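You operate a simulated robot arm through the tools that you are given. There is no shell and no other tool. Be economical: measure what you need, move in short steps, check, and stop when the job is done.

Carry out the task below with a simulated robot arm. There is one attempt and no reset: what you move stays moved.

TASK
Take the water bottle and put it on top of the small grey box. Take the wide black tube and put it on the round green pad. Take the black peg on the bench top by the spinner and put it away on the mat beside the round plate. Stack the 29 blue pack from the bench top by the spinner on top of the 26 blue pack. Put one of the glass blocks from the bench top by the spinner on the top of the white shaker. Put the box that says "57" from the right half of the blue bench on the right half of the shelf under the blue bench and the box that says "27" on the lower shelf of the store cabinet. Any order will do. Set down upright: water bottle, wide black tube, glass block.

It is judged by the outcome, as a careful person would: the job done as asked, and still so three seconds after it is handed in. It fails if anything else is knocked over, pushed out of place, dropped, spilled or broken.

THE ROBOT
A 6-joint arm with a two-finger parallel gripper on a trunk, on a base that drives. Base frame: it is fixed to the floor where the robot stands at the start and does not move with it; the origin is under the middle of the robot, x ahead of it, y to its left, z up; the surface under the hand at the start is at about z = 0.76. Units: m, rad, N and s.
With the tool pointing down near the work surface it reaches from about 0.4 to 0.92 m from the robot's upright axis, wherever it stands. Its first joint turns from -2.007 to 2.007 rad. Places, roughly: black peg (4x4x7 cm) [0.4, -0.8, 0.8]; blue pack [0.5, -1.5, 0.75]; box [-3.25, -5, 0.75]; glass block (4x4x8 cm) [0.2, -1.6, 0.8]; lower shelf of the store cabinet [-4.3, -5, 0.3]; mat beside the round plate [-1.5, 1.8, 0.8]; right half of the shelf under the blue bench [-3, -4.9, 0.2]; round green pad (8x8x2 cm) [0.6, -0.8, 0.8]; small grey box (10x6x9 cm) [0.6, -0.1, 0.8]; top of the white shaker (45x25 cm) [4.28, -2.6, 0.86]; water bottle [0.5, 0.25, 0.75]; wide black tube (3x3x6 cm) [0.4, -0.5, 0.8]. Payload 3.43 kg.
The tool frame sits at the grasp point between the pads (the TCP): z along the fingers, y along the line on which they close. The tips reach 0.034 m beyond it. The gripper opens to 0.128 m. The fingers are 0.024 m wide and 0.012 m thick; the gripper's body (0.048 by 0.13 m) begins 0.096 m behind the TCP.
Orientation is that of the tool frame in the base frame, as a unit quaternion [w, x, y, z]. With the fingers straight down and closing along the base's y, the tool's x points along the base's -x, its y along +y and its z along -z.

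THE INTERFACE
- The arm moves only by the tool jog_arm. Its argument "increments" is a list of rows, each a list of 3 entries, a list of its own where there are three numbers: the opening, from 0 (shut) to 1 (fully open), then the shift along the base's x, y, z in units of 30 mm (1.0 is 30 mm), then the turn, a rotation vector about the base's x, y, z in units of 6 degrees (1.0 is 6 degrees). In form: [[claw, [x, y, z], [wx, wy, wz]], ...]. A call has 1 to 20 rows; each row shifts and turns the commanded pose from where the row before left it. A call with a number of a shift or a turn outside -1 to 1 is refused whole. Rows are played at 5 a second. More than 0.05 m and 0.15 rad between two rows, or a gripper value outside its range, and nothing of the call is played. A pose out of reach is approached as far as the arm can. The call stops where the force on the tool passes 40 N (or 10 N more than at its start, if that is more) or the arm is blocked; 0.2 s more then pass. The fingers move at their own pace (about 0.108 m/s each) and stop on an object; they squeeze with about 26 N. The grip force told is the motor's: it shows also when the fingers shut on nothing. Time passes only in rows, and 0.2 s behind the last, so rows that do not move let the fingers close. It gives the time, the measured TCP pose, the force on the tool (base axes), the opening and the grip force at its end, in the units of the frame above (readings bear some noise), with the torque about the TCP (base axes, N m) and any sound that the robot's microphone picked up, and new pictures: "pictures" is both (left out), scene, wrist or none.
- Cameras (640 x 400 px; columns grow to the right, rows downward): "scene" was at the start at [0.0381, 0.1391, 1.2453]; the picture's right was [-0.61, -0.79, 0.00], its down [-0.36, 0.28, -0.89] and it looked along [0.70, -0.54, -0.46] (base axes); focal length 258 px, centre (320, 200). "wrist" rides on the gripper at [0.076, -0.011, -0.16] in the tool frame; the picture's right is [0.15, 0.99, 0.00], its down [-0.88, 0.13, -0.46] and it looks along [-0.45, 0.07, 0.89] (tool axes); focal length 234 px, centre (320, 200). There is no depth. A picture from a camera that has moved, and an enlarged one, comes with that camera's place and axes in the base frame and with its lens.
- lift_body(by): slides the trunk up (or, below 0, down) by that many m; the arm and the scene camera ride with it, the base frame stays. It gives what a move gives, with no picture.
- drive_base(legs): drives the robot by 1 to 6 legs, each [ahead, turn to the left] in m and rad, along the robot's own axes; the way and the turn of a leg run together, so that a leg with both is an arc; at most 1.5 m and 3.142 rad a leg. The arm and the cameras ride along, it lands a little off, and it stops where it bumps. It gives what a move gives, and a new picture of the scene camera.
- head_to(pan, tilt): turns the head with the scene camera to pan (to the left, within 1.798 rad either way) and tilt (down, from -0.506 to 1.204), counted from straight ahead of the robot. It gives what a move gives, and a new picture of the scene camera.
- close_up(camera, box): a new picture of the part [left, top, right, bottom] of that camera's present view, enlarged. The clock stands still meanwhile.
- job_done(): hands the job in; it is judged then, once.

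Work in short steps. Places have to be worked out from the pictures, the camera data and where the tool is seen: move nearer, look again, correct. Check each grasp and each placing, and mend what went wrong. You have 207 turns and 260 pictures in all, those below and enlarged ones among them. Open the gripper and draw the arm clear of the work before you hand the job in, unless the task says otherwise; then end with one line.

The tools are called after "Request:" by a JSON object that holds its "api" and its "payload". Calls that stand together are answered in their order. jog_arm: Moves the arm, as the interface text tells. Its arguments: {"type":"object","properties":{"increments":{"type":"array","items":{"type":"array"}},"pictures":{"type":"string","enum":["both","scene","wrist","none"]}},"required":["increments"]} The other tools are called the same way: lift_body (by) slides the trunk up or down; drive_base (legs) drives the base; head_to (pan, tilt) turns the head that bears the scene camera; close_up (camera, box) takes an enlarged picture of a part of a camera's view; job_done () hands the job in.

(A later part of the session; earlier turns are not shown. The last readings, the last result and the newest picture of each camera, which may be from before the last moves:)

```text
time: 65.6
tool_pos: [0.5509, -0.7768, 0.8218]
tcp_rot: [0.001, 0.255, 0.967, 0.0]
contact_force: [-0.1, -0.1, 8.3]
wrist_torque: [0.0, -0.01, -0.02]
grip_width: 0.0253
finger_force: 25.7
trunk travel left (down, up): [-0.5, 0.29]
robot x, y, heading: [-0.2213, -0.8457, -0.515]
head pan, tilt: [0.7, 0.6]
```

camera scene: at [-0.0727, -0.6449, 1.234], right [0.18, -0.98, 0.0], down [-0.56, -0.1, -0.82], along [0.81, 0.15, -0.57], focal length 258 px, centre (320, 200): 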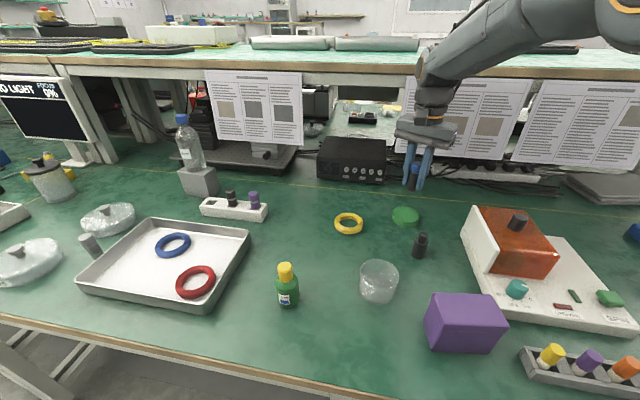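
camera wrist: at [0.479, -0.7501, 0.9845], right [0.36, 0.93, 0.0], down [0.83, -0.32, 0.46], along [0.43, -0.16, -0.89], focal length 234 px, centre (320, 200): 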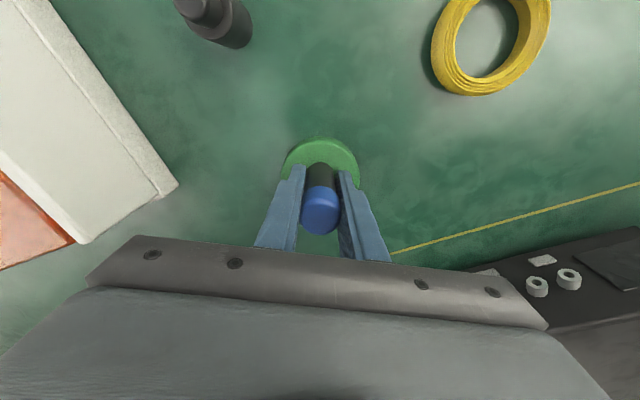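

Contact is made. I open, rise, and move above the black peg at about (0.420, -0.796).

Request:
{"api": "jog_arm", "payload": {"increments": [[0, [0, 0, 0.03], [0, 0, 0]], [0.6, [0, 0, 0], [0, 0, 0]], [0.6, [0, 0, 0], [0, 0, 0]], [0.6, [0, 0, 0], [0, 0, 0]], [0.6, [0, 0, 0.7], [0, 0, 0]], [0.6, [0, 0, 1], [0, 0, 0]], [0.6, [0, 0, 1], [0, 0, 0]], [0.6, [0, 0, 1], [0, 0, 0]], [0.6, [0, 0, 1], [0, 0, 0]], [0.6, [-0.87, -0.126, 0], [0, 0, 0]], [0.6, [-0.87, -0.126, 0], [0, 0, 0]], [0.6, [-0.87, -0.126, 0], [0, 0, 0]], [0.6, [-0.87, -0.126, 0], [0, 0, 0]], [0.6, [-0.87, -0.126, 0], [0, 0, 0]], [0.6, [0, 0, 0], [0, 0, 0]]]}}

```text
time: 68.8
tool_pos: [0.4188, -0.796, 0.9622]
tcp_rot: [0.0, 0.254, 0.967, 0.0]
contact_force: [-0.7, -0.2, 0.1]
wrist_torque: [0.0, 0.02, 0.03]
grip_width: 0.0768
finger_force: 0.2
trunk travel left (down, up): [-0.5, 0.29]
robot x, y, heading: [-0.2263, -0.8483, -0.512]
head pan, tilt: [0.7, 0.6]
camera scene: at [-0.0726, -0.645, 1.234], right [0.18, -0.98, 0.0], down [-0.56, -0.1, -0.82], along [0.81, 0.15, -0.57], focal length 258 px, centre (320, 200)
camera wrist: at [0.3481, -0.7691, 1.1208], right [0.36, 0.93, 0.0], down [0.83, -0.32, 0.46], along [0.43, -0.16, -0.89], focal length 234 px, centre (320, 200)
```

scene: 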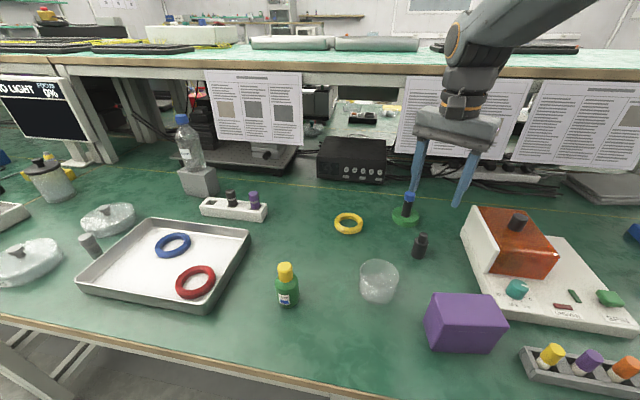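
wrist: 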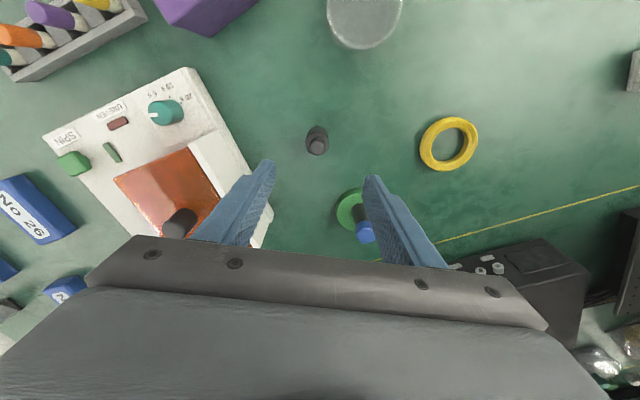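

The peg is at (0.417, -0.797). Before carrying it across the room I do the nearby pack stacking, so I move high over toward pack 29.

Request:
{"api": "jog_arm", "payload": {"increments": [[1, [0, 0, 1], [0, 0, 0]], [1, [0, 0, 1], [0, 0, 0]], [1, [0, 0, 1], [0, 0, 0]], [1, [0, 0, 1], [0, 0, 0]], [1, [-0.15, -1, 0], [0, 0, 0]], [1, [-0.15, -1, 0], [0, 0, 0]], [1, [-0.15, -1, 0], [0, 0, 0]], [1, [-0.15, -1, 0], [0, 0, 0]], [1, [-0.15, -1, 0], [0, 0, 0]], [1, [-0.15, -1, 0], [0, 0, 0]], [1, [-0.15, -1, 0], [0, 0, 0]], [1, [-0.15, -1, 0], [0, 0, 0]], [1, [-0.15, -1, 0], [0, 0, 0]], [1, [-0.15, -1, 0], [0, 0, 0]], [1, [-0.15, -1, 0], [0, 0, 0]], [1, [-0.15, -1, 0], [0, 0, 0]], [1, [0, -1, 0], [0, 0, 0]], [1, [0, -1, 0], [0, 0, 0]], [1, [0, -1, 0], [0, 0, 0]], [1, [0, -1, 0], [0, 0, 0]]], "pictures": "wrist"}}

Request:
{"api": "head_to", "payload": {"pan": -0.3, "tilt": 0.6}}

```text
time: 73.0
tool_pos: [0.3645, -1.276, 1.0824]
tcp_rot: [0.0, 0.255, 0.967, 0.001]
contact_force: [0.1, 1.2, 0.4]
wrist_torque: [-0.04, 0.0, 0.0]
grip_width: 0.1281
finger_force: 0.0
trunk travel left (down, up): [-0.5, 0.29]
robot x, y, heading: [-0.2296, -0.8482, -0.513]
head pan, tilt: [0.7, 0.6]
camera wrist: at [0.2936, -1.25, 1.2418], right [0.36, 0.93, 0.0], down [0.83, -0.32, 0.46], along [0.43, -0.16, -0.89], focal length 234 px, centre (320, 200)
```

wrist: 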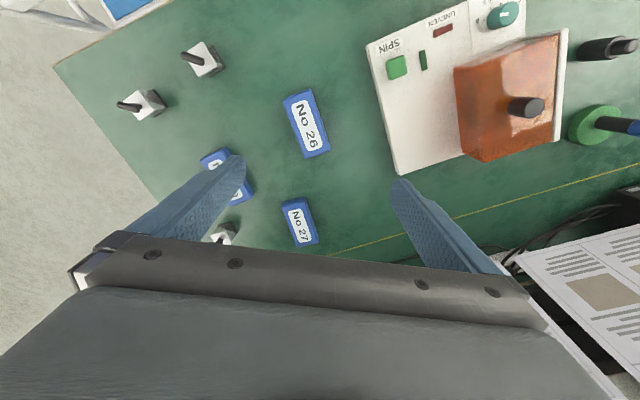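

```text
time: 74.3
tool_pos: [0.3633, -1.2767, 1.0832]
tcp_rot: [0.001, 0.255, 0.967, 0.0]
contact_force: [-0.9, -0.1, 0.2]
wrist_torque: [0.0, 0.03, 0.01]
grip_width: 0.1278
finger_force: 0.1
trunk travel left (down, up): [-0.5, 0.29]
robot x, y, heading: [-0.2257, -0.8478, -0.515]
head pan, tilt: [-0.3, 0.6]
camera scene: at [-0.0989, -0.7257, 1.234], right [-0.73, -0.69, 0.0], down [-0.39, 0.41, -0.83], along [0.57, -0.6, -0.56], focal length 258 px, centre (320, 200)
```

scene: 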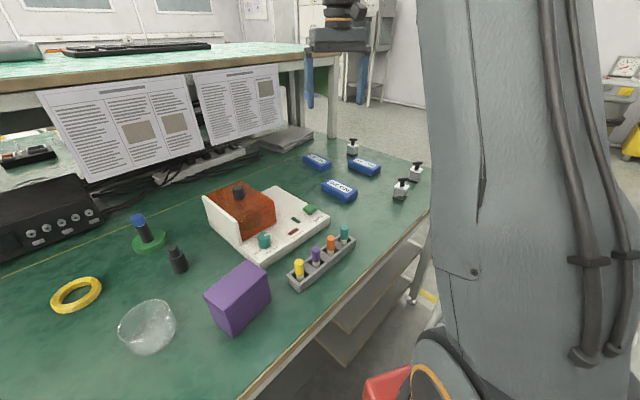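

The tube stands well on the pad. I zoom the wrist view on packs 26 and 29 to find their poses.

Request:
{"api": "close_up", "payload": {"camera": "wrist", "box": [170, 80, 350, 250]}}

Request:
{"api": "close_up", "payload": {"camera": "scene", "box": [280, 130, 440, 230]}}

```text
2.35 times, centred on (260, 165) of wrist
camera zoom: at [0.2938, -1.2496, 1.2415], right [0.36, 0.93, 0.0], down [0.83, -0.32, 0.46], along [0.43, -0.16, -0.89], focal length 551 px, centre (461, 282)
```

zoom: 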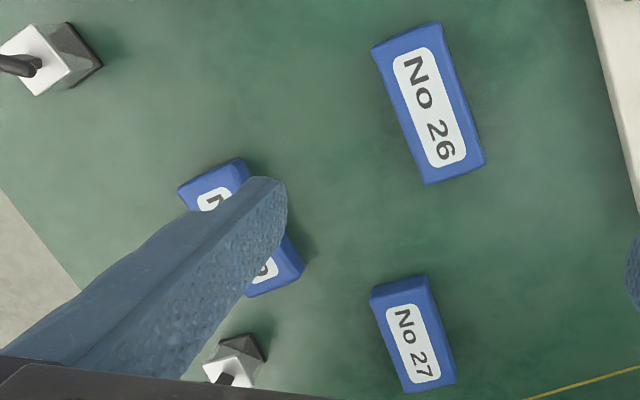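

```text
4.00 times, centred on (360, 180) of scene
camera zoom: at [-0.0989, -0.7257, 1.234], right [-0.73, -0.69, 0.0], down [-0.39, 0.41, -0.83], along [0.57, -0.6, -0.56], focal length 1032 px, centre (160, 280)
```

zoom: 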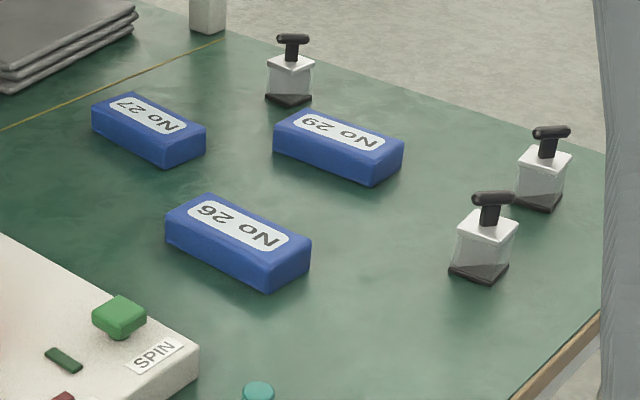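

Pack 26 is at about (0.358, -1.296), with its long side along x. Pack 29 is at about (0.397, -1.49). I turn the hand so the fingers close along y and go above 29.

Request:
{"api": "jog_arm", "payload": {"increments": [[1, [0.14, -0.89, 0], [0, 0, 0.615]], [1, [0.14, -0.89, 0], [0, 0, 0.615]], [1, [0.14, -0.89, 0], [0, 0, 0.615]], [1, [0.14, -0.89, 0], [0, 0, 0.615]], [1, [0.14, -0.89, -0.5], [0, 0, 0.615]], [1, [0.14, -0.89, -0.5], [0, 0, 0.615]], [1, [0.14, -0.89, -0.5], [0, 0, 0.615]], [1, [0.14, -0.89, -0.5], [0, 0, 0.615]], [1, [0, 0, -0.5], [0, 0, 0]], [1, [0, 0, 0], [0, 0, 0]], [1, [0, 0, 0], [0, 0, 0]]]}}

Request:
{"api": "close_up", "payload": {"camera": "wrist", "box": [220, 60, 420, 185]}}

```text
time: 76.7
tool_pos: [0.3843, -1.4673, 1.0039]
tcp_rot: [0.0, -0.001, 1.0, 0.0]
contact_force: [-0.3, -0.6, 0.0]
wrist_torque: [-0.06, -0.01, 0.0]
grip_width: 0.1283
finger_force: 0.2
out of reach, approached as far as the arm can: row 7, 8
trunk travel left (down, up): [-0.5, 0.29]
robot x, y, heading: [-0.229, -0.8453, -0.519]
head pan, tilt: [-0.3, 0.6]
camera scene: at [-0.0989, -0.7258, 1.234], right [-0.73, -0.69, 0.0], down [-0.39, 0.41, -0.83], along [0.57, -0.6, -0.56], focal length 258 px, centre (320, 200)
camera wrist: at [0.3092, -1.4788, 1.1631], right [-0.15, 0.99, 0.0], down [0.88, 0.13, 0.46], along [0.45, 0.07, -0.89], focal length 234 px, centre (320, 200)
```

scene: 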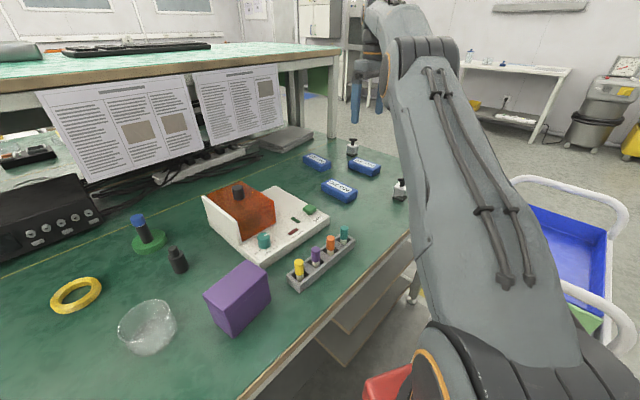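
wrist: 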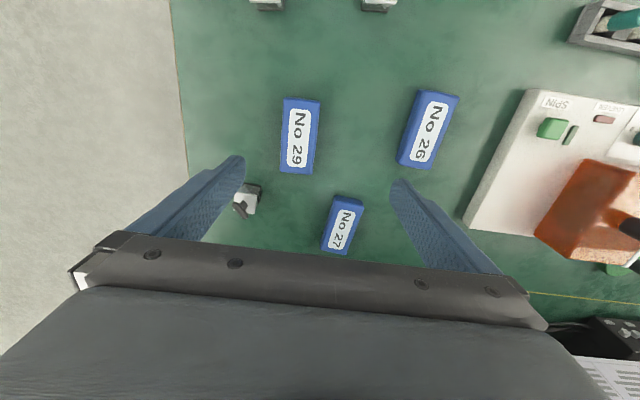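

```text
3.20 times, centred on (320, 122) of wrist
camera zoom: at [0.3092, -1.4788, 1.1631], right [-0.15, 0.99, 0.0], down [0.88, 0.13, 0.46], along [0.45, 0.07, -0.89], focal length 749 px, centre (320, 448)
```

zoom: 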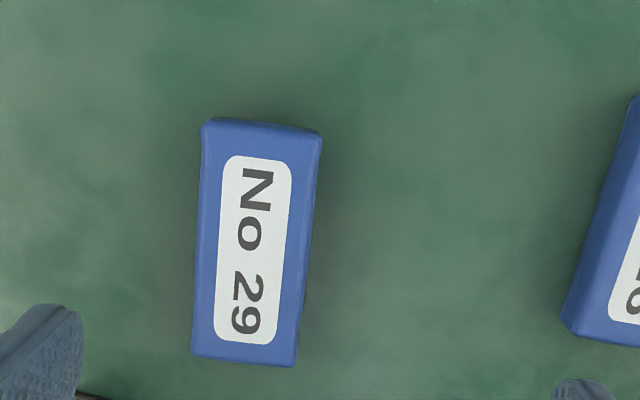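

Pack 29's centre is (0.395, -1.497), near the reach limit at this height. Reach is greater lower down, so I descend while shifting and read the result before going onto it.

Request:
{"api": "jog_arm", "payload": {"increments": [[1, [0, 0, -0.8], [0, 0, 0]], [1, [0, 0, -0.8], [0, 0, 0]], [1, [0, 0, -0.8], [0, 0, 0]], [1, [0, 0, -0.8], [0, 0, 0]], [1, [0, 0, -0.8], [0, 0, 0]], [1, [0, 0, 0], [0, 0, 0]]], "pictures": "wrist"}}

```text
time: 78.1
tool_pos: [0.3829, -1.4675, 0.8856]
tcp_rot: [0.0, -0.001, 1.0, 0.0]
contact_force: [0.2, 0.0, -0.5]
wrist_torque: [0.03, -0.04, -0.01]
grip_width: 0.1278
finger_force: 0.0
trunk travel left (down, up): [-0.5, 0.29]
robot x, y, heading: [-0.2221, -0.8486, -0.515]
head pan, tilt: [-0.3, 0.6]
camera wrist: at [0.3073, -1.4787, 1.0436], right [-0.15, 0.99, 0.0], down [0.88, 0.13, 0.46], along [0.45, 0.07, -0.89], focal length 234 px, centre (320, 200)
```

wrist: 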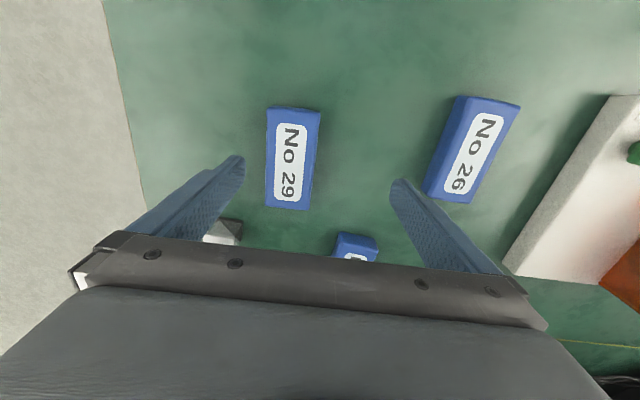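

The command tracks cleanly. I shift to the pack centre, descend to z 0.805 and grip.

Request:
{"api": "jog_arm", "payload": {"increments": [[1, [0.2, -0.5, 0], [0, 0, 0]], [1, [0.2, -0.5, 0], [0, 0, 0]], [1, [0, 0, -0.9], [0, 0, 0]], [1, [0, 0, -0.9], [0, 0, 0]], [1, [0, 0, -0.9], [0, 0, 0]], [1, [0, 0, 0], [0, 0, 0]], [0, [0, 0, 0], [0, 0, 0]], [0, [0, 0, 0], [0, 0, 0]], [0, [0, 0, 0], [0, 0, 0]], [0, [0, 0, 0], [0, 0, 0]]], "pictures": "wrist"}}

```text
time: 80.3
tool_pos: [0.3964, -1.4963, 0.8048]
tcp_rot: [0.0, -0.001, 1.0, 0.0]
contact_force: [-0.4, -1.1, 0.0]
wrist_torque: [-0.03, 0.03, 0.0]
grip_width: 0.0573
finger_force: 26.0
trunk travel left (down, up): [-0.5, 0.29]
robot x, y, heading: [-0.2274, -0.8492, -0.517]
head pan, tilt: [-0.3, 0.6]
camera wrist: at [0.3215, -1.5081, 0.9633], right [-0.15, 0.99, 0.0], down [0.88, 0.13, 0.46], along [0.45, 0.07, -0.89], focal length 234 px, centre (320, 200)
```

wrist: 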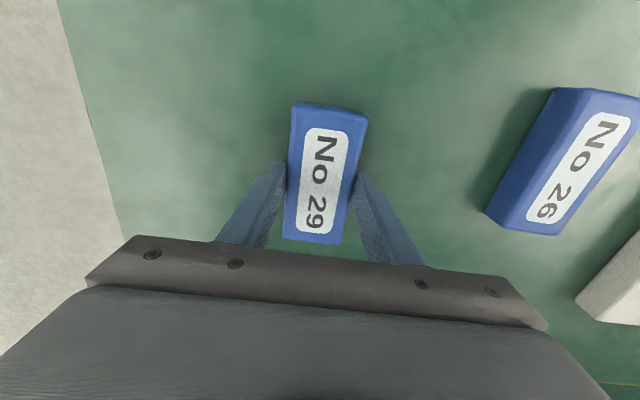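

Pack 29 is gripped at 57 mm. I lift it and carry it above pack 26.

Request:
{"api": "jog_arm", "payload": {"increments": [[0, [0, 0, 0.9], [0, 0, 0]], [0, [0, 0, 0.9], [0, 0, 0]], [0, [-0.18, 0.9, 0.5], [0, 0, 0]], [0, [-0.18, 0.9, 0.5], [0, 0, 0]], [0, [-0.18, 0.9, 0], [0, 0, 0]], [0, [-0.18, 0.9, 0], [0, 0, 0]], [0, [-0.18, 0.9, 0], [0, 0, 0]], [0, [-0.18, 0.9, 0], [0, 0, 0]], [0, [-0.18, 0.9, 0], [0, 0, 0]], [0, [0, 0.35, 0], [0, 0, 0]], [0, [0, 0, 0], [0, 0, 0]]], "pictures": "wrist"}}

Request:
{"api": "close_up", "payload": {"camera": "wrist", "box": [220, 60, 420, 260]}}

Request:
{"api": "close_up", "payload": {"camera": "scene", "box": [260, 100, 440, 220]}}

```text
time: 82.7
tool_pos: [0.3598, -1.297, 0.8874]
tcp_rot: [0.0, -0.001, 1.0, 0.001]
contact_force: [-0.4, 0.1, -0.3]
wrist_torque: [-0.03, -0.02, 0.0]
grip_width: 0.0572
finger_force: 25.3
trunk travel left (down, up): [-0.5, 0.29]
robot x, y, heading: [-0.2261, -0.8484, -0.513]
head pan, tilt: [-0.3, 0.6]
camera wrist: at [0.2842, -1.3093, 1.0465], right [-0.15, 0.99, 0.0], down [0.88, 0.13, 0.46], along [0.45, 0.07, -0.89], focal length 234 px, centre (320, 200)
```

wrist: 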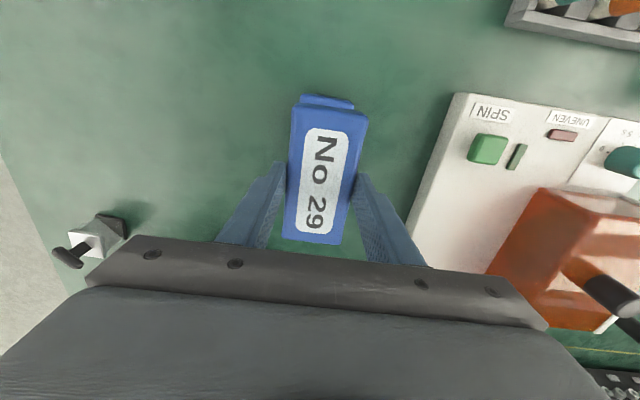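

```text
2.00 times, centred on (320, 160) of wrist
camera zoom: at [0.2842, -1.3093, 1.0465], right [-0.15, 0.99, 0.0], down [0.88, 0.13, 0.46], along [0.45, 0.07, -0.89], focal length 468 px, centre (320, 280)
```

zoom: 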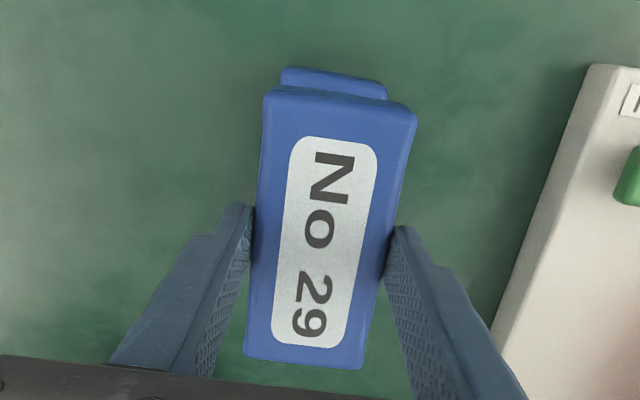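

```text
3.33 times, centred on (350, 160) of scene
camera zoom: at [-0.0989, -0.7257, 1.234], right [-0.73, -0.69, 0.0], down [-0.39, 0.41, -0.83], along [0.57, -0.6, -0.56], focal length 860 px, centre (220, 333)
```

zoom: 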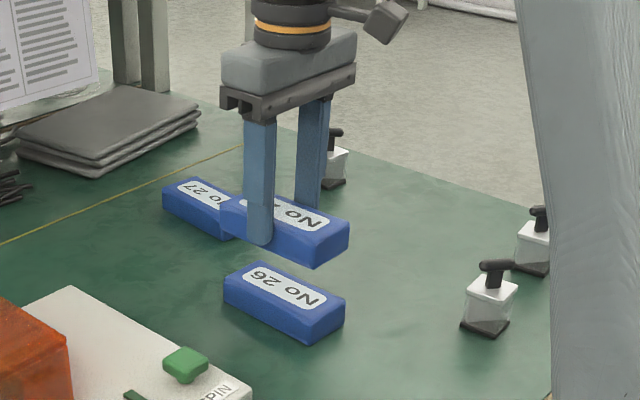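

It is well aligned. I lower it until it touches.

Request:
{"api": "jog_arm", "payload": {"increments": [[0, [-0.07, 0, -0.6], [0, 0, 0]], [0, [0, 0, -0.5], [0, 0, 0]], [0, [0, 0, -0.2], [0, 0, 0]], [0, [0, 0, 0], [0, 0, 0]]], "pictures": "none"}}

Request:
{"api": "close_up", "payload": {"camera": "scene", "box": [290, 140, 410, 220]}}

```text
time: 83.7
tool_pos: [0.3562, -1.2962, 0.8485]
tcp_rot: [0.001, -0.001, 1.0, 0.0]
contact_force: [-0.7, 1.0, -0.8]
wrist_torque: [0.02, 0.0, -0.01]
grip_width: 0.0574
finger_force: 26.3
trunk travel left (down, up): [-0.5, 0.29]
robot x, y, heading: [-0.2259, -0.8461, -0.511]
head pan, tilt: [-0.3, 0.6]
```

```text
5.00 times, centred on (350, 180) of scene
camera zoom: at [-0.0989, -0.7257, 1.234], right [-0.73, -0.69, 0.0], down [-0.39, 0.41, -0.83], along [0.57, -0.6, -0.56], focal length 1290 px, centre (170, 300)
```

zoom: 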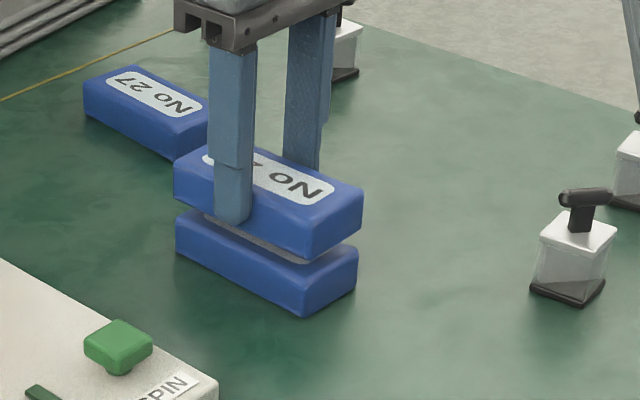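

Request:
{"api": "jog_arm", "payload": {"increments": [[0, [0, 0, -0.15], [0, 0, 0]], [0, [0, 0, -0.06], [0, 0, 0]], [0, [0, 0, -0.06], [0, 0, 0]], [0, [0, 0, 0], [0, 0, 0]]], "pictures": "none"}}

```text
time: 84.7
tool_pos: [0.3564, -1.2982, 0.8408]
tcp_rot: [-0.001, -0.001, 1.0, 0.0]
contact_force: [-0.1, 0.3, 0.4]
wrist_torque: [-0.01, -0.01, 0.01]
grip_width: 0.0569
finger_force: 26.3
trunk travel left (down, up): [-0.5, 0.29]
robot x, y, heading: [-0.2254, -0.8458, -0.516]
head pan, tilt: [-0.3, 0.6]
```

Request:
{"api": "jog_arm", "payload": {"increments": [[0, [0, 0, -0.06], [0, 0, 0]], [0, [0, 0, -0.06], [0, 0, 0]], [0, [0, 0, 0], [0, 0, 0]]], "pictures": "none"}}

Request:
{"api": "close_up", "payload": {"camera": "scene", "box": [290, 140, 410, 220]}}

```text
time: 85.5
tool_pos: [0.3558, -1.2979, 0.8373]
tcp_rot: [0.0, -0.001, 1.0, 0.001]
contact_force: [-0.6, 0.2, -1.0]
wrist_torque: [-0.03, 0.02, -0.01]
grip_width: 0.0573
finger_force: 26.0
trunk travel left (down, up): [-0.5, 0.29]
robot x, y, heading: [-0.2269, -0.8482, -0.517]
head pan, tilt: [-0.3, 0.6]
```

```text
5.00 times, centred on (350, 180) of scene
camera zoom: at [-0.0989, -0.7257, 1.234], right [-0.73, -0.69, 0.0], down [-0.39, 0.41, -0.83], along [0.57, -0.6, -0.56], focal length 1290 px, centre (170, 300)
```

zoom: 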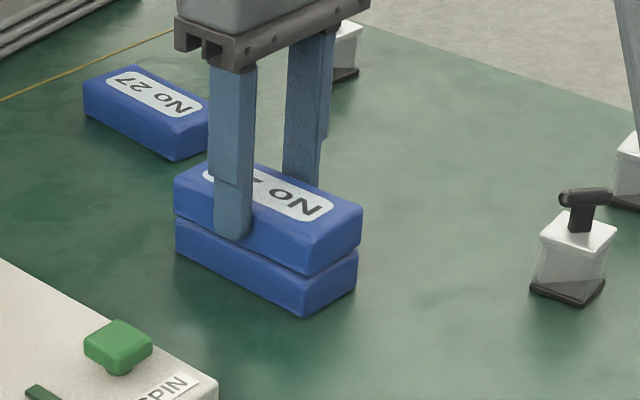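

It is nearly touching, so I take a couple more small steps.

Request:
{"api": "jog_arm", "payload": {"increments": [[0, [0, 0, -0.06], [0, 0, 0]], [0, [0, 0, -0.04], [0, 0, 0]], [0, [0, 0, 0], [0, 0, 0]]], "pictures": "none"}}

```text
time: 86.3
tool_pos: [0.3565, -1.2977, 0.835]
tcp_rot: [0.001, -0.001, 1.0, 0.001]
contact_force: [0.1, 0.4, 1.7]
wrist_torque: [0.01, 0.04, 0.0]
grip_width: 0.0573
finger_force: 25.8
trunk travel left (down, up): [-0.5, 0.29]
robot x, y, heading: [-0.2243, -0.85, -0.513]
head pan, tilt: [-0.3, 0.6]
```

It is just touching, consistent with a pack height of 0.030. I release and rise.

Request:
{"api": "jog_arm", "payload": {"increments": [[0, [0, 0, -0.02], [0, 0, 0]], [1, [0, 0, 0], [0, 0, 0]], [1, [0, 0, 0], [0, 0, 0]], [1, [0, 0, 0], [0, 0, 0]], [1, [0, 0, 0.6], [0, 0, 0]], [1, [0, 0, 1], [0, 0, 0]], [1, [0, 0, 1], [0, 0, 0]], [1, [0, 0, 1], [0, 0, 0]], [1, [0, 0, 1], [0, 0, 0]], [1, [0, 0, 1], [0, 0, 0]], [1, [0, 0, 1], [0, 0, 0]], [1, [0, 0, 1], [0, 0, 0]]]}}

```text
time: 88.9
tool_pos: [0.3564, -1.2985, 1.0612]
tcp_rot: [0.001, 0.0, 1.0, 0.0]
contact_force: [1.0, 0.6, -0.1]
wrist_torque: [-0.01, 0.0, 0.01]
grip_width: 0.1279
finger_force: 0.0
trunk travel left (down, up): [-0.5, 0.29]
robot x, y, heading: [-0.2282, -0.8487, -0.514]
head pan, tilt: [-0.3, 0.6]
camera scene: at [-0.0988, -0.7258, 1.234], right [-0.73, -0.69, 0.0], down [-0.39, 0.41, -0.82], along [0.57, -0.6, -0.57], focal length 258 px, centre (320, 200)
camera wrist: at [0.2805, -1.3097, 1.2199], right [-0.15, 0.99, 0.0], down [0.88, 0.13, 0.46], along [0.45, 0.07, -0.89], focal length 234 px, centre (320, 200)
```

scene: 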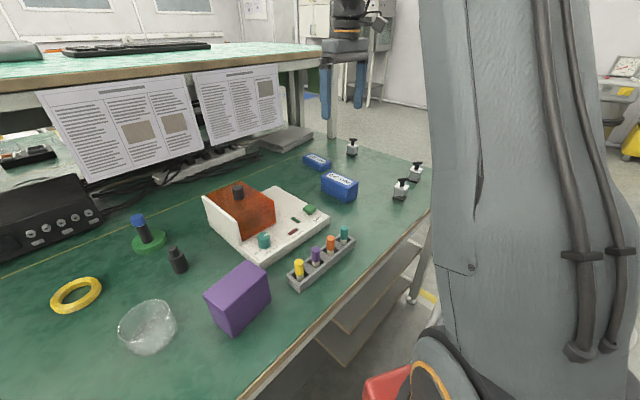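
wrist: 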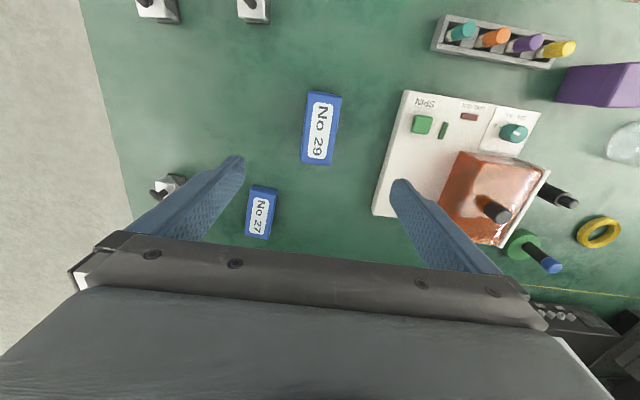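

Pack 29 sits squarely on 26. Now I fetch the black peg and move above it.

Request:
{"api": "jog_arm", "payload": {"increments": [[1, [0.12, 0.983, 0], [0, 0, 0]], [1, [0.12, 0.983, 0], [0, 0, 0]], [1, [0.12, 0.983, 0], [0, 0, 0]], [1, [0.12, 0.983, 0], [0, 0, 0]], [1, [0.12, 0.983, 0], [0, 0, 0]], [1, [0.12, 0.983, 0], [0, 0, 0]], [1, [0.12, 0.983, 0], [0, 0, 0]], [1, [0.12, 0.983, 0], [0, 0, 0]], [1, [0.12, 0.983, 0], [0, 0, 0]], [1, [0.12, 0.983, 0], [0, 0, 0]], [1, [0.12, 0.983, 0], [0, 0, 0]], [1, [0.12, 0.983, 0], [0, 0, 0]], [1, [0.12, 0.983, 0], [0, 0, 0]], [0.55, [0.12, 0.983, 0], [0, 0, 0]], [0.55, [0.12, 0.983, 0], [0, 0, 0]], [0.55, [0.12, 0.983, -0.5], [0, 0, 0]], [0.55, [0.12, 0.983, -0.5], [0, 0, 0]], [0.55, [0, 0, -0.9], [0, 0, 0]], [0.55, [0, 0, -0.9], [0, 0, 0]], [0.55, [0, 0, 0], [0, 0, 0]]], "pictures": "wrist"}}

Request:
{"api": "close_up", "payload": {"camera": "scene", "box": [100, 180, 260, 300]}}

```text
time: 93.1
tool_pos: [0.4181, -0.7945, 0.9767]
tcp_rot: [0.0, -0.001, 1.0, 0.0]
contact_force: [0.1, 0.3, 0.4]
wrist_torque: [0.0, 0.03, 0.02]
grip_width: 0.0704
finger_force: 0.1
trunk travel left (down, up): [-0.5, 0.29]
robot x, y, heading: [-0.2263, -0.8487, -0.512]
head pan, tilt: [-0.3, 0.6]
camera wrist: at [0.3429, -0.8058, 1.1363], right [-0.15, 0.99, 0.0], down [0.88, 0.13, 0.46], along [0.45, 0.07, -0.89], focal length 234 px, centre (320, 200)
```

wrist: 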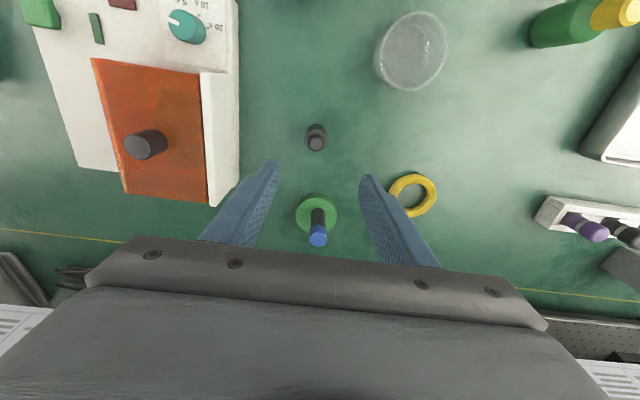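

```text
3.33 times, centred on (180, 240) of scene
camera zoom: at [-0.0989, -0.7256, 1.234], right [-0.73, -0.69, 0.0], down [-0.39, 0.41, -0.83], along [0.57, -0.6, -0.56], focal length 860 px, centre (787, 67)
```

zoom: 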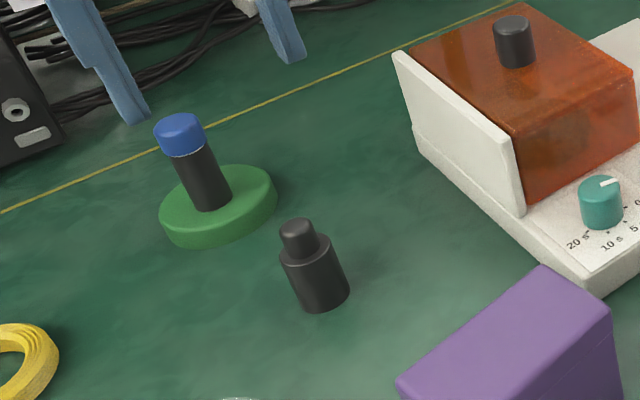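

The peg centre is (0.4185, -0.798). I descend and grip its body.

Request:
{"api": "jog_arm", "payload": {"increments": [[0.55, [0, -0.12, -0.98], [0, 0, 0]], [0.55, [0, 0, -0.98], [0, 0, 0]], [0.55, [0, 0, -0.98], [0, 0, 0]], [0.55, [0, 0, -0.98], [0, 0, 0]], [0.55, [0, 0, -0.98], [0, 0, 0]], [0.55, [0, 0, -0.98], [0, 0, 0]], [0.55, [0, 0, 0], [0, 0, 0]], [0, [0, 0, 0], [0, 0, 0]], [0, [0, 0, 0], [0, 0, 0]], [0, [0, 0, 0], [0, 0, 0]], [0, [0, 0, 0.9], [0, 0, 0]], [0, [0, 0, 0.9], [0, 0, 0]], [0, [0, 0, 0], [0, 0, 0]]], "pictures": "wrist"}}

Request:
{"api": "close_up", "payload": {"camera": "scene", "box": [100, 140, 260, 260]}}

```text
time: 95.9
tool_pos: [0.4163, -0.7997, 0.8537]
tcp_rot: [-0.001, -0.001, 1.0, 0.0]
contact_force: [0.5, 0.6, -2.2]
wrist_torque: [-0.02, -0.02, 0.01]
grip_width: 0.0317
finger_force: 25.8
trunk travel left (down, up): [-0.5, 0.29]
robot x, y, heading: [-0.2241, -0.8461, -0.511]
head pan, tilt: [-0.3, 0.6]
camera wrist: at [0.3411, -0.811, 1.013], right [-0.15, 0.99, 0.0], down [0.88, 0.13, 0.45], along [0.45, 0.07, -0.89], focal length 234 px, centre (320, 200)
```

wrist: 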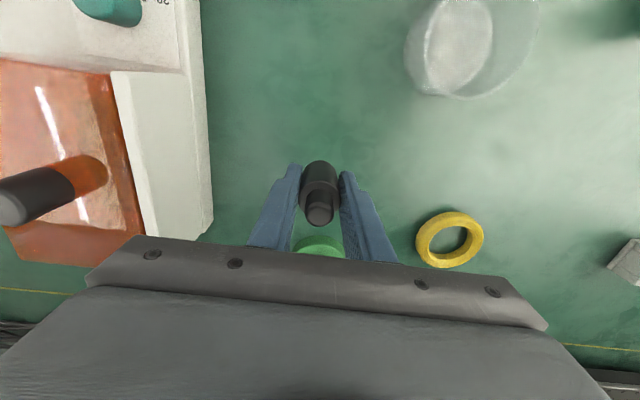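

```text
3.33 times, centred on (180, 200) of scene
camera zoom: at [-0.0987, -0.7256, 1.234], right [-0.73, -0.69, 0.0], down [-0.39, 0.41, -0.83], along [0.57, -0.6, -0.56], focal length 860 px, centre (787, 200)
```

zoom: 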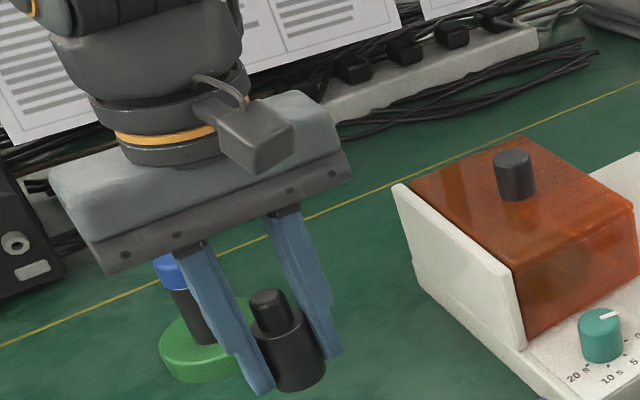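

The peg is held at 32 mm. I raise it, tuck the arm in front of the robot, then drive toward the mat across the aisle.

Request:
{"api": "jog_arm", "payload": {"increments": [[0, [0, 0, 1], [0, 0, 0]], [0, [0, 0, 1], [0, 0, 0]], [0, [0, 0, 1], [0, 0, 0]], [0, [0, 0, 1], [0, 0, 0]], [0, [0, 0, 1], [0, 0, 0]], [0, [0, 0, 1], [0, 0, 0]], [0, [0, 0, 1], [0, 0, 0]], [0, [0, 0, 1], [0, 0, 0]], [0, [0, 0, 0.5], [0, 0, 0]], [0, [-0.8, -0.9, 0], [0, 0, -0.4]], [0, [-0.8, -0.9, 0], [0, 0, -0.4]], [0, [-0.8, -0.9, 0], [0, 0, -0.4]], [0, [-0.8, -0.9, 0], [0, 0, -0.4]], [0, [-0.8, -0.9, 0], [0, 0, -0.4]], [0, [-0.8, -0.9, 0], [0, 0, -0.4]], [0, [-0.8, -0.9, 0], [0, 0, -0.4]], [0, [-0.8, -0.9, 0], [0, 0, -0.4]], [0, [-0.8, -0.9, 0], [0, 0, -0.4]], [0, [0, 0, 0], [0, 0, 0]]], "pictures": "none"}}

Request:
{"api": "head_to", "payload": {"pan": 0.1, "tilt": 0.4}}

Request:
{"api": "drive_base", "payload": {"legs": [[-0.3, 0], [0, 2.2], [1.3, 0]]}}

```text
time: 99.9
tool_pos: [0.1997, -1.0433, 1.1083]
tcp_rot: [0.0, 0.186, 0.983, 0.0]
contact_force: [0.0, -0.4, -3.0]
wrist_torque: [0.02, 0.01, -0.02]
grip_width: 0.0318
finger_force: 25.7
trunk travel left (down, up): [-0.5, 0.29]
robot x, y, heading: [-0.2242, -0.8481, -0.514]
head pan, tilt: [-0.3, 0.6]
```

```text
time: 100.8
tool_pos: [0.2009, -1.0423, 1.1085]
tcp_rot: [0.0, 0.187, 0.982, 0.0]
contact_force: [-0.1, -0.6, -1.4]
wrist_torque: [-0.01, 0.03, -0.01]
grip_width: 0.0316
finger_force: 25.9
trunk travel left (down, up): [-0.5, 0.29]
robot x, y, heading: [-0.2295, -0.8487, -0.515]
head pan, tilt: [0.099, 0.4]
camera scene: at [-0.0748, -0.6988, 1.2522], right [-0.4, -0.91, 0.0], down [-0.36, 0.16, -0.92], along [0.84, -0.37, -0.39], focal length 258 px, centre (320, 200)
```

scene: 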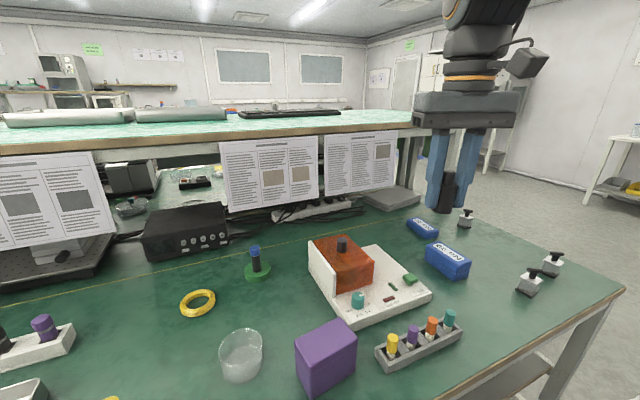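

```text
time: 114.1
tool_pos: [-0.743, 1.0404, 1.1086]
tcp_rot: [0.0, 0.795, -0.607, 0.0]
contact_force: [-0.1, 0.2, -2.2]
wrist_torque: [-0.02, 0.02, 0.01]
grip_width: 0.0316
finger_force: 26.1
trunk travel left (down, up): [-0.5, 0.29]
robot x, y, heading: [-0.6462, 0.5802, 1.7]
head pan, tilt: [0.099, 0.4]
camera scene: at [-0.8561, 0.6147, 1.2522], right [0.97, 0.22, 0.0], down [0.09, -0.38, -0.92], along [-0.21, 0.9, -0.39], focal length 258 px, centre (320, 200)
```

scene: 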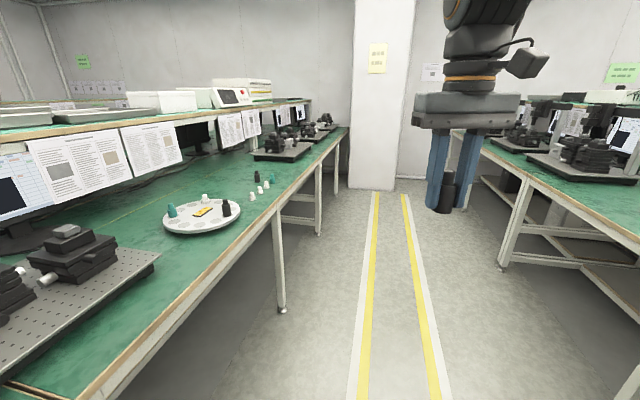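

I zoom in on the round plate and what lies beside it.

Request:
{"api": "close_up", "payload": {"camera": "scene", "box": [120, 150, 310, 270]}}

Request:
{"api": "head_to", "payload": {"pan": 0.55, "tilt": 0.5}}

```text
3.33 times, centred on (215, 210) of scene
camera zoom: at [-0.8561, 0.6147, 1.2522], right [0.97, 0.22, 0.0], down [0.09, -0.38, -0.92], along [-0.21, 0.9, -0.39], focal length 860 px, centre (670, 167)
```

zoom: 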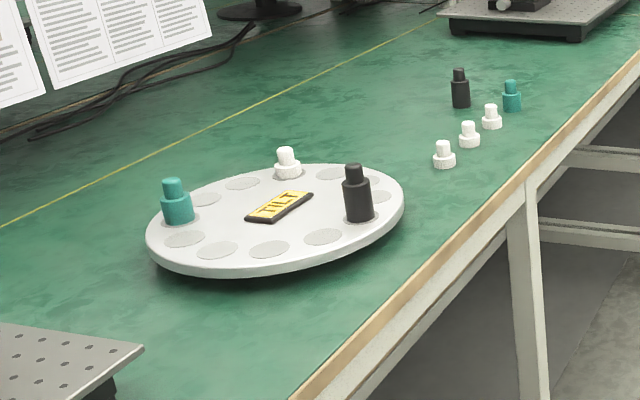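

```text
time: 115.0
tool_pos: [-0.744, 1.0399, 1.1083]
tcp_rot: [0.0, 0.795, -0.607, 0.0]
contact_force: [-0.6, 0.5, -3.3]
wrist_torque: [0.0, 0.0, 0.01]
grip_width: 0.0317
finger_force: 26.3
trunk travel left (down, up): [-0.5, 0.29]
robot x, y, heading: [-0.6451, 0.5824, 1.698]
head pan, tilt: [0.55, 0.499]
camera scene: at [-0.8922, 0.5954, 1.2431], right [0.78, 0.63, 0.0], down [0.3, -0.37, -0.88], along [-0.55, 0.68, -0.48], focal length 258 px, centre (320, 200)
```

scene: 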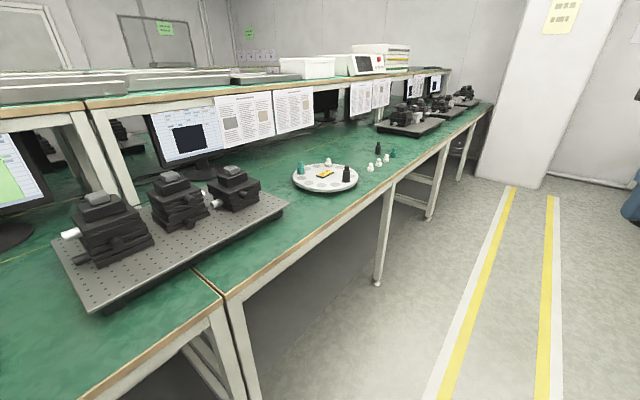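

The pegs parked beside the plate are near (-1.44 to -1.54, 1.68 to 1.94). I drive up and face that bench.

Request:
{"api": "drive_base", "payload": {"legs": [[0, 0.02], [1.17, 0], [0, 1.42]]}}

Request:
{"api": "head_to", "payload": {"pan": 0.0, "tilt": 0.75}}

```text
time: 124.8
tool_pos: [-1.2761, 1.7285, 1.1087]
tcp_rot: [0.0, 0.999, 0.051, 0.0]
contact_force: [-0.4, 0.5, -2.3]
wrist_torque: [-0.01, 0.01, 0.0]
grip_width: 0.0317
finger_force: 25.7
trunk travel left (down, up): [-0.5, 0.29]
robot x, y, heading: [-0.8071, 1.7496, 3.104]
head pan, tilt: [0.55, 0.499]
camera scene: at [-0.8637, 1.5098, 1.2431], right [-0.49, 0.87, 0.0], down [0.42, 0.23, -0.88], along [-0.77, -0.43, -0.48], focal length 258 px, centre (320, 200)
```

scene: 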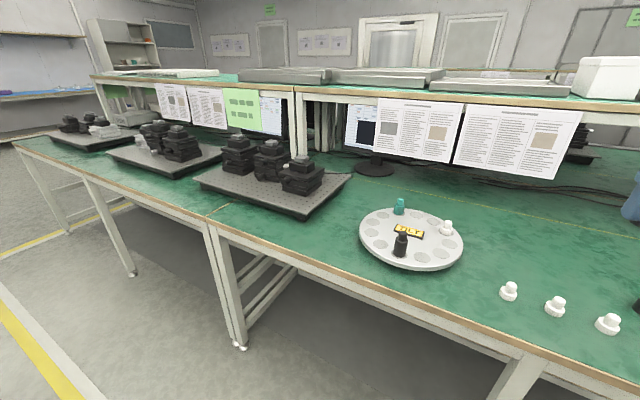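

```text
time: 125.8
tool_pos: [-1.2775, 1.7279, 1.1097]
tcp_rot: [-0.001, 0.999, 0.051, 0.0]
contact_force: [0.3, 0.1, -2.3]
wrist_torque: [0.04, 0.02, 0.0]
grip_width: 0.0317
finger_force: 25.9
trunk travel left (down, up): [-0.5, 0.29]
robot x, y, heading: [-0.806, 1.7506, 3.105]
head pan, tilt: [0.0, 0.75]
camera scene: at [-0.8672, 1.5575, 1.2212], right [0.04, 1.0, 0.0], down [0.68, -0.03, -0.73], along [-0.73, 0.03, -0.68], focal length 258 px, centre (320, 200)
```

scene: 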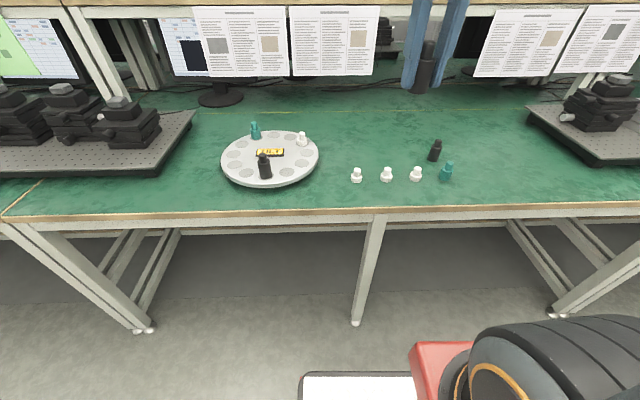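

Request:
{"api": "close_up", "payload": {"camera": "scene", "box": [210, 90, 520, 230]}}

Request:
{"api": "close_up", "payload": {"camera": "wrist", "box": [0, 0, 640, 400]}}

```text
2.06 times, centred on (365, 160) of scene
camera zoom: at [-0.8672, 1.5575, 1.2212], right [0.04, 1.0, 0.0], down [0.68, -0.03, -0.73], along [-0.73, 0.03, -0.68], focal length 533 px, centre (227, 283)
```

zoom: 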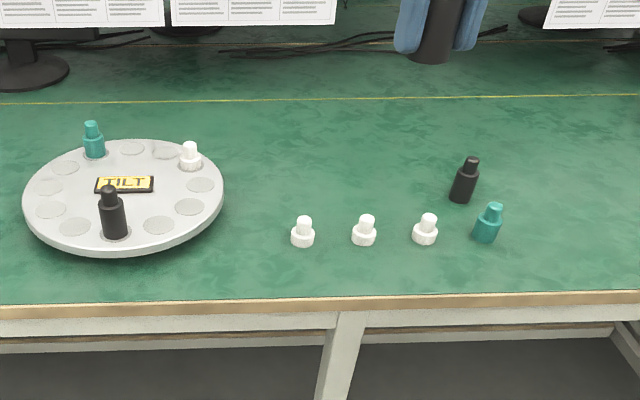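

```text
1.00 times, centred on (320, 200) of wrist (not enlarged: the box is as wide or as high as the picture)
camera zoom: at [-1.2022, 1.7468, 1.2676], right [0.25, -0.97, 0.0], down [-0.86, -0.22, 0.46], along [-0.44, -0.11, -0.89], focal length 234 px, centre (320, 200)
```

zoom: 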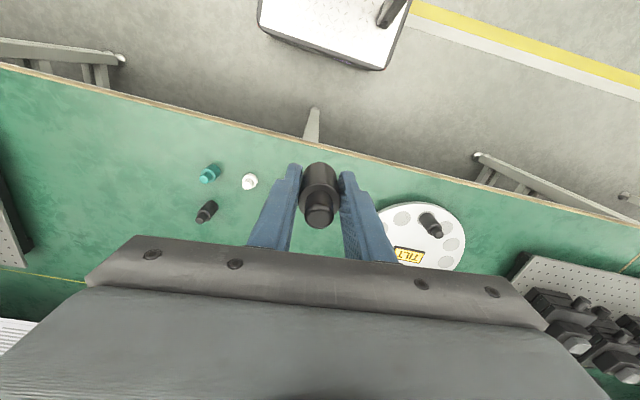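

The bench top here is the green mat, and it is free at about (-1.54, 1.79). I move there and descend to just above it.

Request:
{"api": "jog_arm", "payload": {"increments": [[0, [-0.972, 0.23, 0], [0, 0, 0]], [0, [-0.972, 0.23, 0], [0, 0, 0]], [0, [-0.972, 0.23, 0], [0, 0, 0]], [0, [-0.972, 0.23, 0], [0, 0, 0]], [0, [-0.972, 0.23, 0], [0, 0, 0]], [0, [-0.972, 0.23, 0], [0, 0, 0]], [0, [-0.972, 0.23, 0], [0, 0, 0]], [0, [-0.972, 0.23, 0], [0, 0, 0]], [0, [-0.972, 0.23, 0], [0, 0, 0]], [0, [0, 0, -0.95], [0, 0, 0]], [0, [0, 0, -0.95], [0, 0, 0]], [0, [0, 0, -0.95], [0, 0, 0]], [0, [0, 0, -0.95], [0, 0, 0]], [0, [0, 0, -0.95], [0, 0, 0]], [0, [0, 0, -0.95], [0, 0, 0]], [0, [0, 0, -0.95], [0, 0, 0]], [0, [0, 0, -0.95], [0, 0, 0]], [0, [0, 0, -0.95], [0, 0, 0]], [0, [0, 0, 0], [0, 0, 0]]]}}

```text
time: 129.8
tool_pos: [-1.5395, 1.7895, 0.8531]
tcp_rot: [0.0, 0.999, 0.051, 0.0]
contact_force: [-0.2, 0.2, -3.1]
wrist_torque: [-0.01, -0.02, -0.01]
grip_width: 0.0319
finger_force: 25.9
trunk travel left (down, up): [-0.5, 0.29]
robot x, y, heading: [-0.8069, 1.7499, 3.1]
head pan, tilt: [0.0, 0.75]
camera scene: at [-0.8672, 1.5575, 1.2211], right [0.04, 1.0, 0.0], down [0.68, -0.03, -0.73], along [-0.73, 0.03, -0.68], focal length 258 px, centre (320, 200)
camera wrist: at [-1.4652, 1.808, 1.0116], right [0.25, -0.97, 0.0], down [-0.86, -0.22, 0.46], along [-0.44, -0.11, -0.89], focal length 234 px, centre (320, 200)
```

scene: 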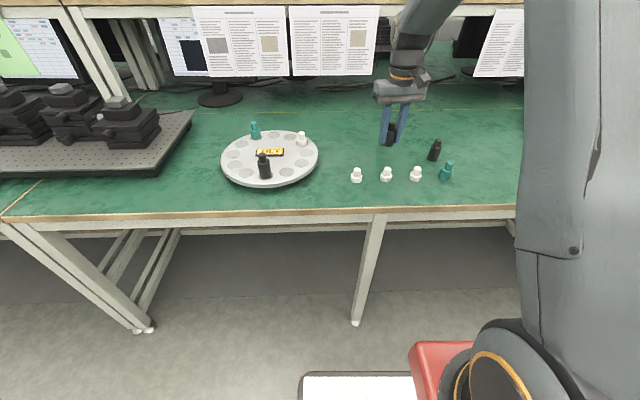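
wrist: 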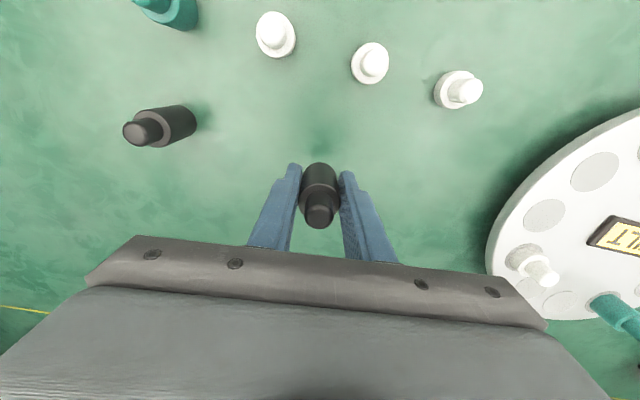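

Request:
{"api": "jog_arm", "payload": {"increments": [[0, [0, 0, -0.8], [0, 0, 0]], [0, [0, 0, -0.7], [0, 0, 0]], [0, [0, 0, -0.1], [0, 0, 0]], [0, [0, 0, -0.06], [0, 0, 0]], [0, [0, 0, -0.06], [0, 0, 0]], [0, [0, 0, 0], [0, 0, 0]]], "pictures": "none"}}

```text
time: 131.2
tool_pos: [-1.5398, 1.7898, 0.8003]
tcp_rot: [0.0, 0.999, 0.051, 0.0]
contact_force: [0.6, 0.2, -3.0]
wrist_torque: [0.04, 0.01, 0.01]
grip_width: 0.0316
finger_force: 25.7
trunk travel left (down, up): [-0.5, 0.29]
robot x, y, heading: [-0.808, 1.7533, 3.104]
head pan, tilt: [0.0, 0.75]
```

Request:
{"api": "jog_arm", "payload": {"increments": [[0, [0, 0, -0.04], [0, 0, 0]], [0, [0, 0, -0.04], [0, 0, 0]], [0, [0, 0, 0], [0, 0, 0]]], "pictures": "none"}}

Request:
{"api": "close_up", "payload": {"camera": "scene", "box": [340, 80, 460, 190]}}

```text
time: 132.0
tool_pos: [-1.5402, 1.7894, 0.8001]
tcp_rot: [-0.001, 0.999, 0.051, 0.0]
contact_force: [1.4, -1.4, 12.6]
wrist_torque: [-0.1, -0.17, 0.05]
grip_width: 0.0317
finger_force: 26.1
trunk travel left (down, up): [-0.5, 0.29]
robot x, y, heading: [-0.8086, 1.7482, 3.1]
head pan, tilt: [0.0, 0.75]
```

```text
3.64 times, centred on (400, 135) of scene
camera zoom: at [-0.8666, 1.5574, 1.2212], right [0.04, 1.0, 0.0], down [0.68, -0.03, -0.73], along [-0.73, 0.03, -0.68], focal length 938 px, centre (29, 436)
```

zoom: 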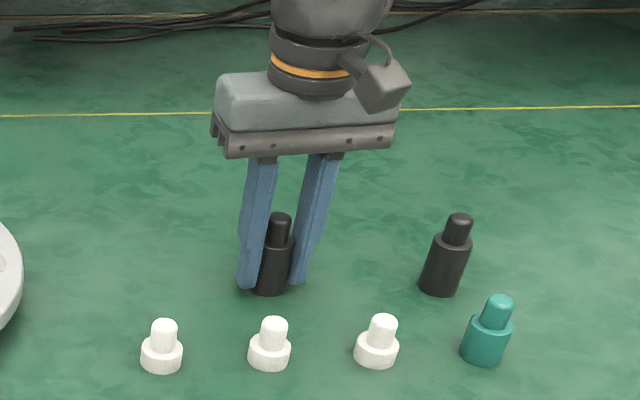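

It is on the mat. I release, rise and retract, then check.

Request:
{"api": "jog_arm", "payload": {"increments": [[0, [0, 0, 0.03], [0, 0, 0]], [0.6, [0, 0, 0], [0, 0, 0]], [0.6, [0, 0, 0], [0, 0, 0]], [0.6, [0, 0, 0], [0, 0, 0]], [0.6, [0, 0, 0.7], [0, 0, 0]], [0.6, [0, 0, 1], [0, 0, 0]], [0.6, [0, 0, 1], [0, 0, 0]], [0.6, [0, 0, 1], [0, 0, 0]], [0.6, [0, 0, 1], [0, 0, 0]], [0.6, [0, 0, 1], [0, 0, 0]], [0.6, [0.5, 0, 1], [0, 0, 0]], [0.6, [0.9, -0.2, 1], [0, 0, 0]], [0.6, [0.9, -0.2, 1], [0, 0, 0]], [0.6, [0.9, -0.2, 1], [0, 0, 0]], [0.6, [0.9, -0.2, 0], [0, 0, 0]], [0.6, [0.9, -0.2, 0], [0, 0, 0]], [0.6, [0.9, -0.2, 0], [0, 0, 0]], [0.6, [0.9, -0.2, 0], [0, 0, 0]], [0.6, [0.9, -0.2, 0], [0, 0, 0]], [0.6, [0.9, -0.2, 0], [0, 0, 0]]], "pictures": "scene"}}

```text
time: 136.2
tool_pos: [-1.281, 1.737, 1.0908]
tcp_rot: [0.0, 0.999, 0.049, 0.001]
contact_force: [-1.3, 0.8, 0.2]
wrist_torque: [-0.03, -0.04, 0.01]
grip_width: 0.0769
finger_force: 0.1
trunk travel left (down, up): [-0.5, 0.29]
robot x, y, heading: [-0.8072, 1.7499, 3.101]
head pan, tilt: [0.0, 0.75]
camera scene: at [-0.8675, 1.5575, 1.2211], right [0.04, 1.0, 0.0], down [0.68, -0.03, -0.73], along [-0.73, 0.03, -0.68], focal length 258 px, centre (320, 200)
```

scene: 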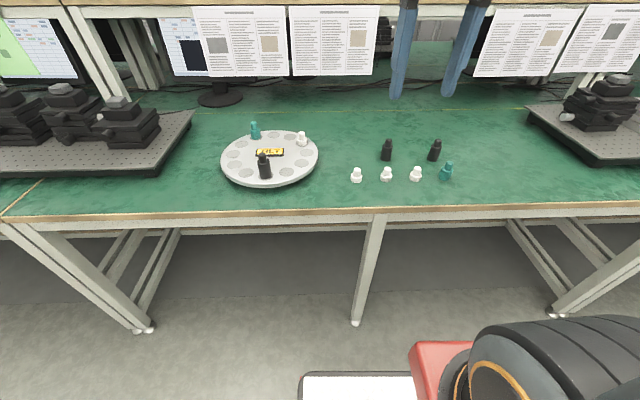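

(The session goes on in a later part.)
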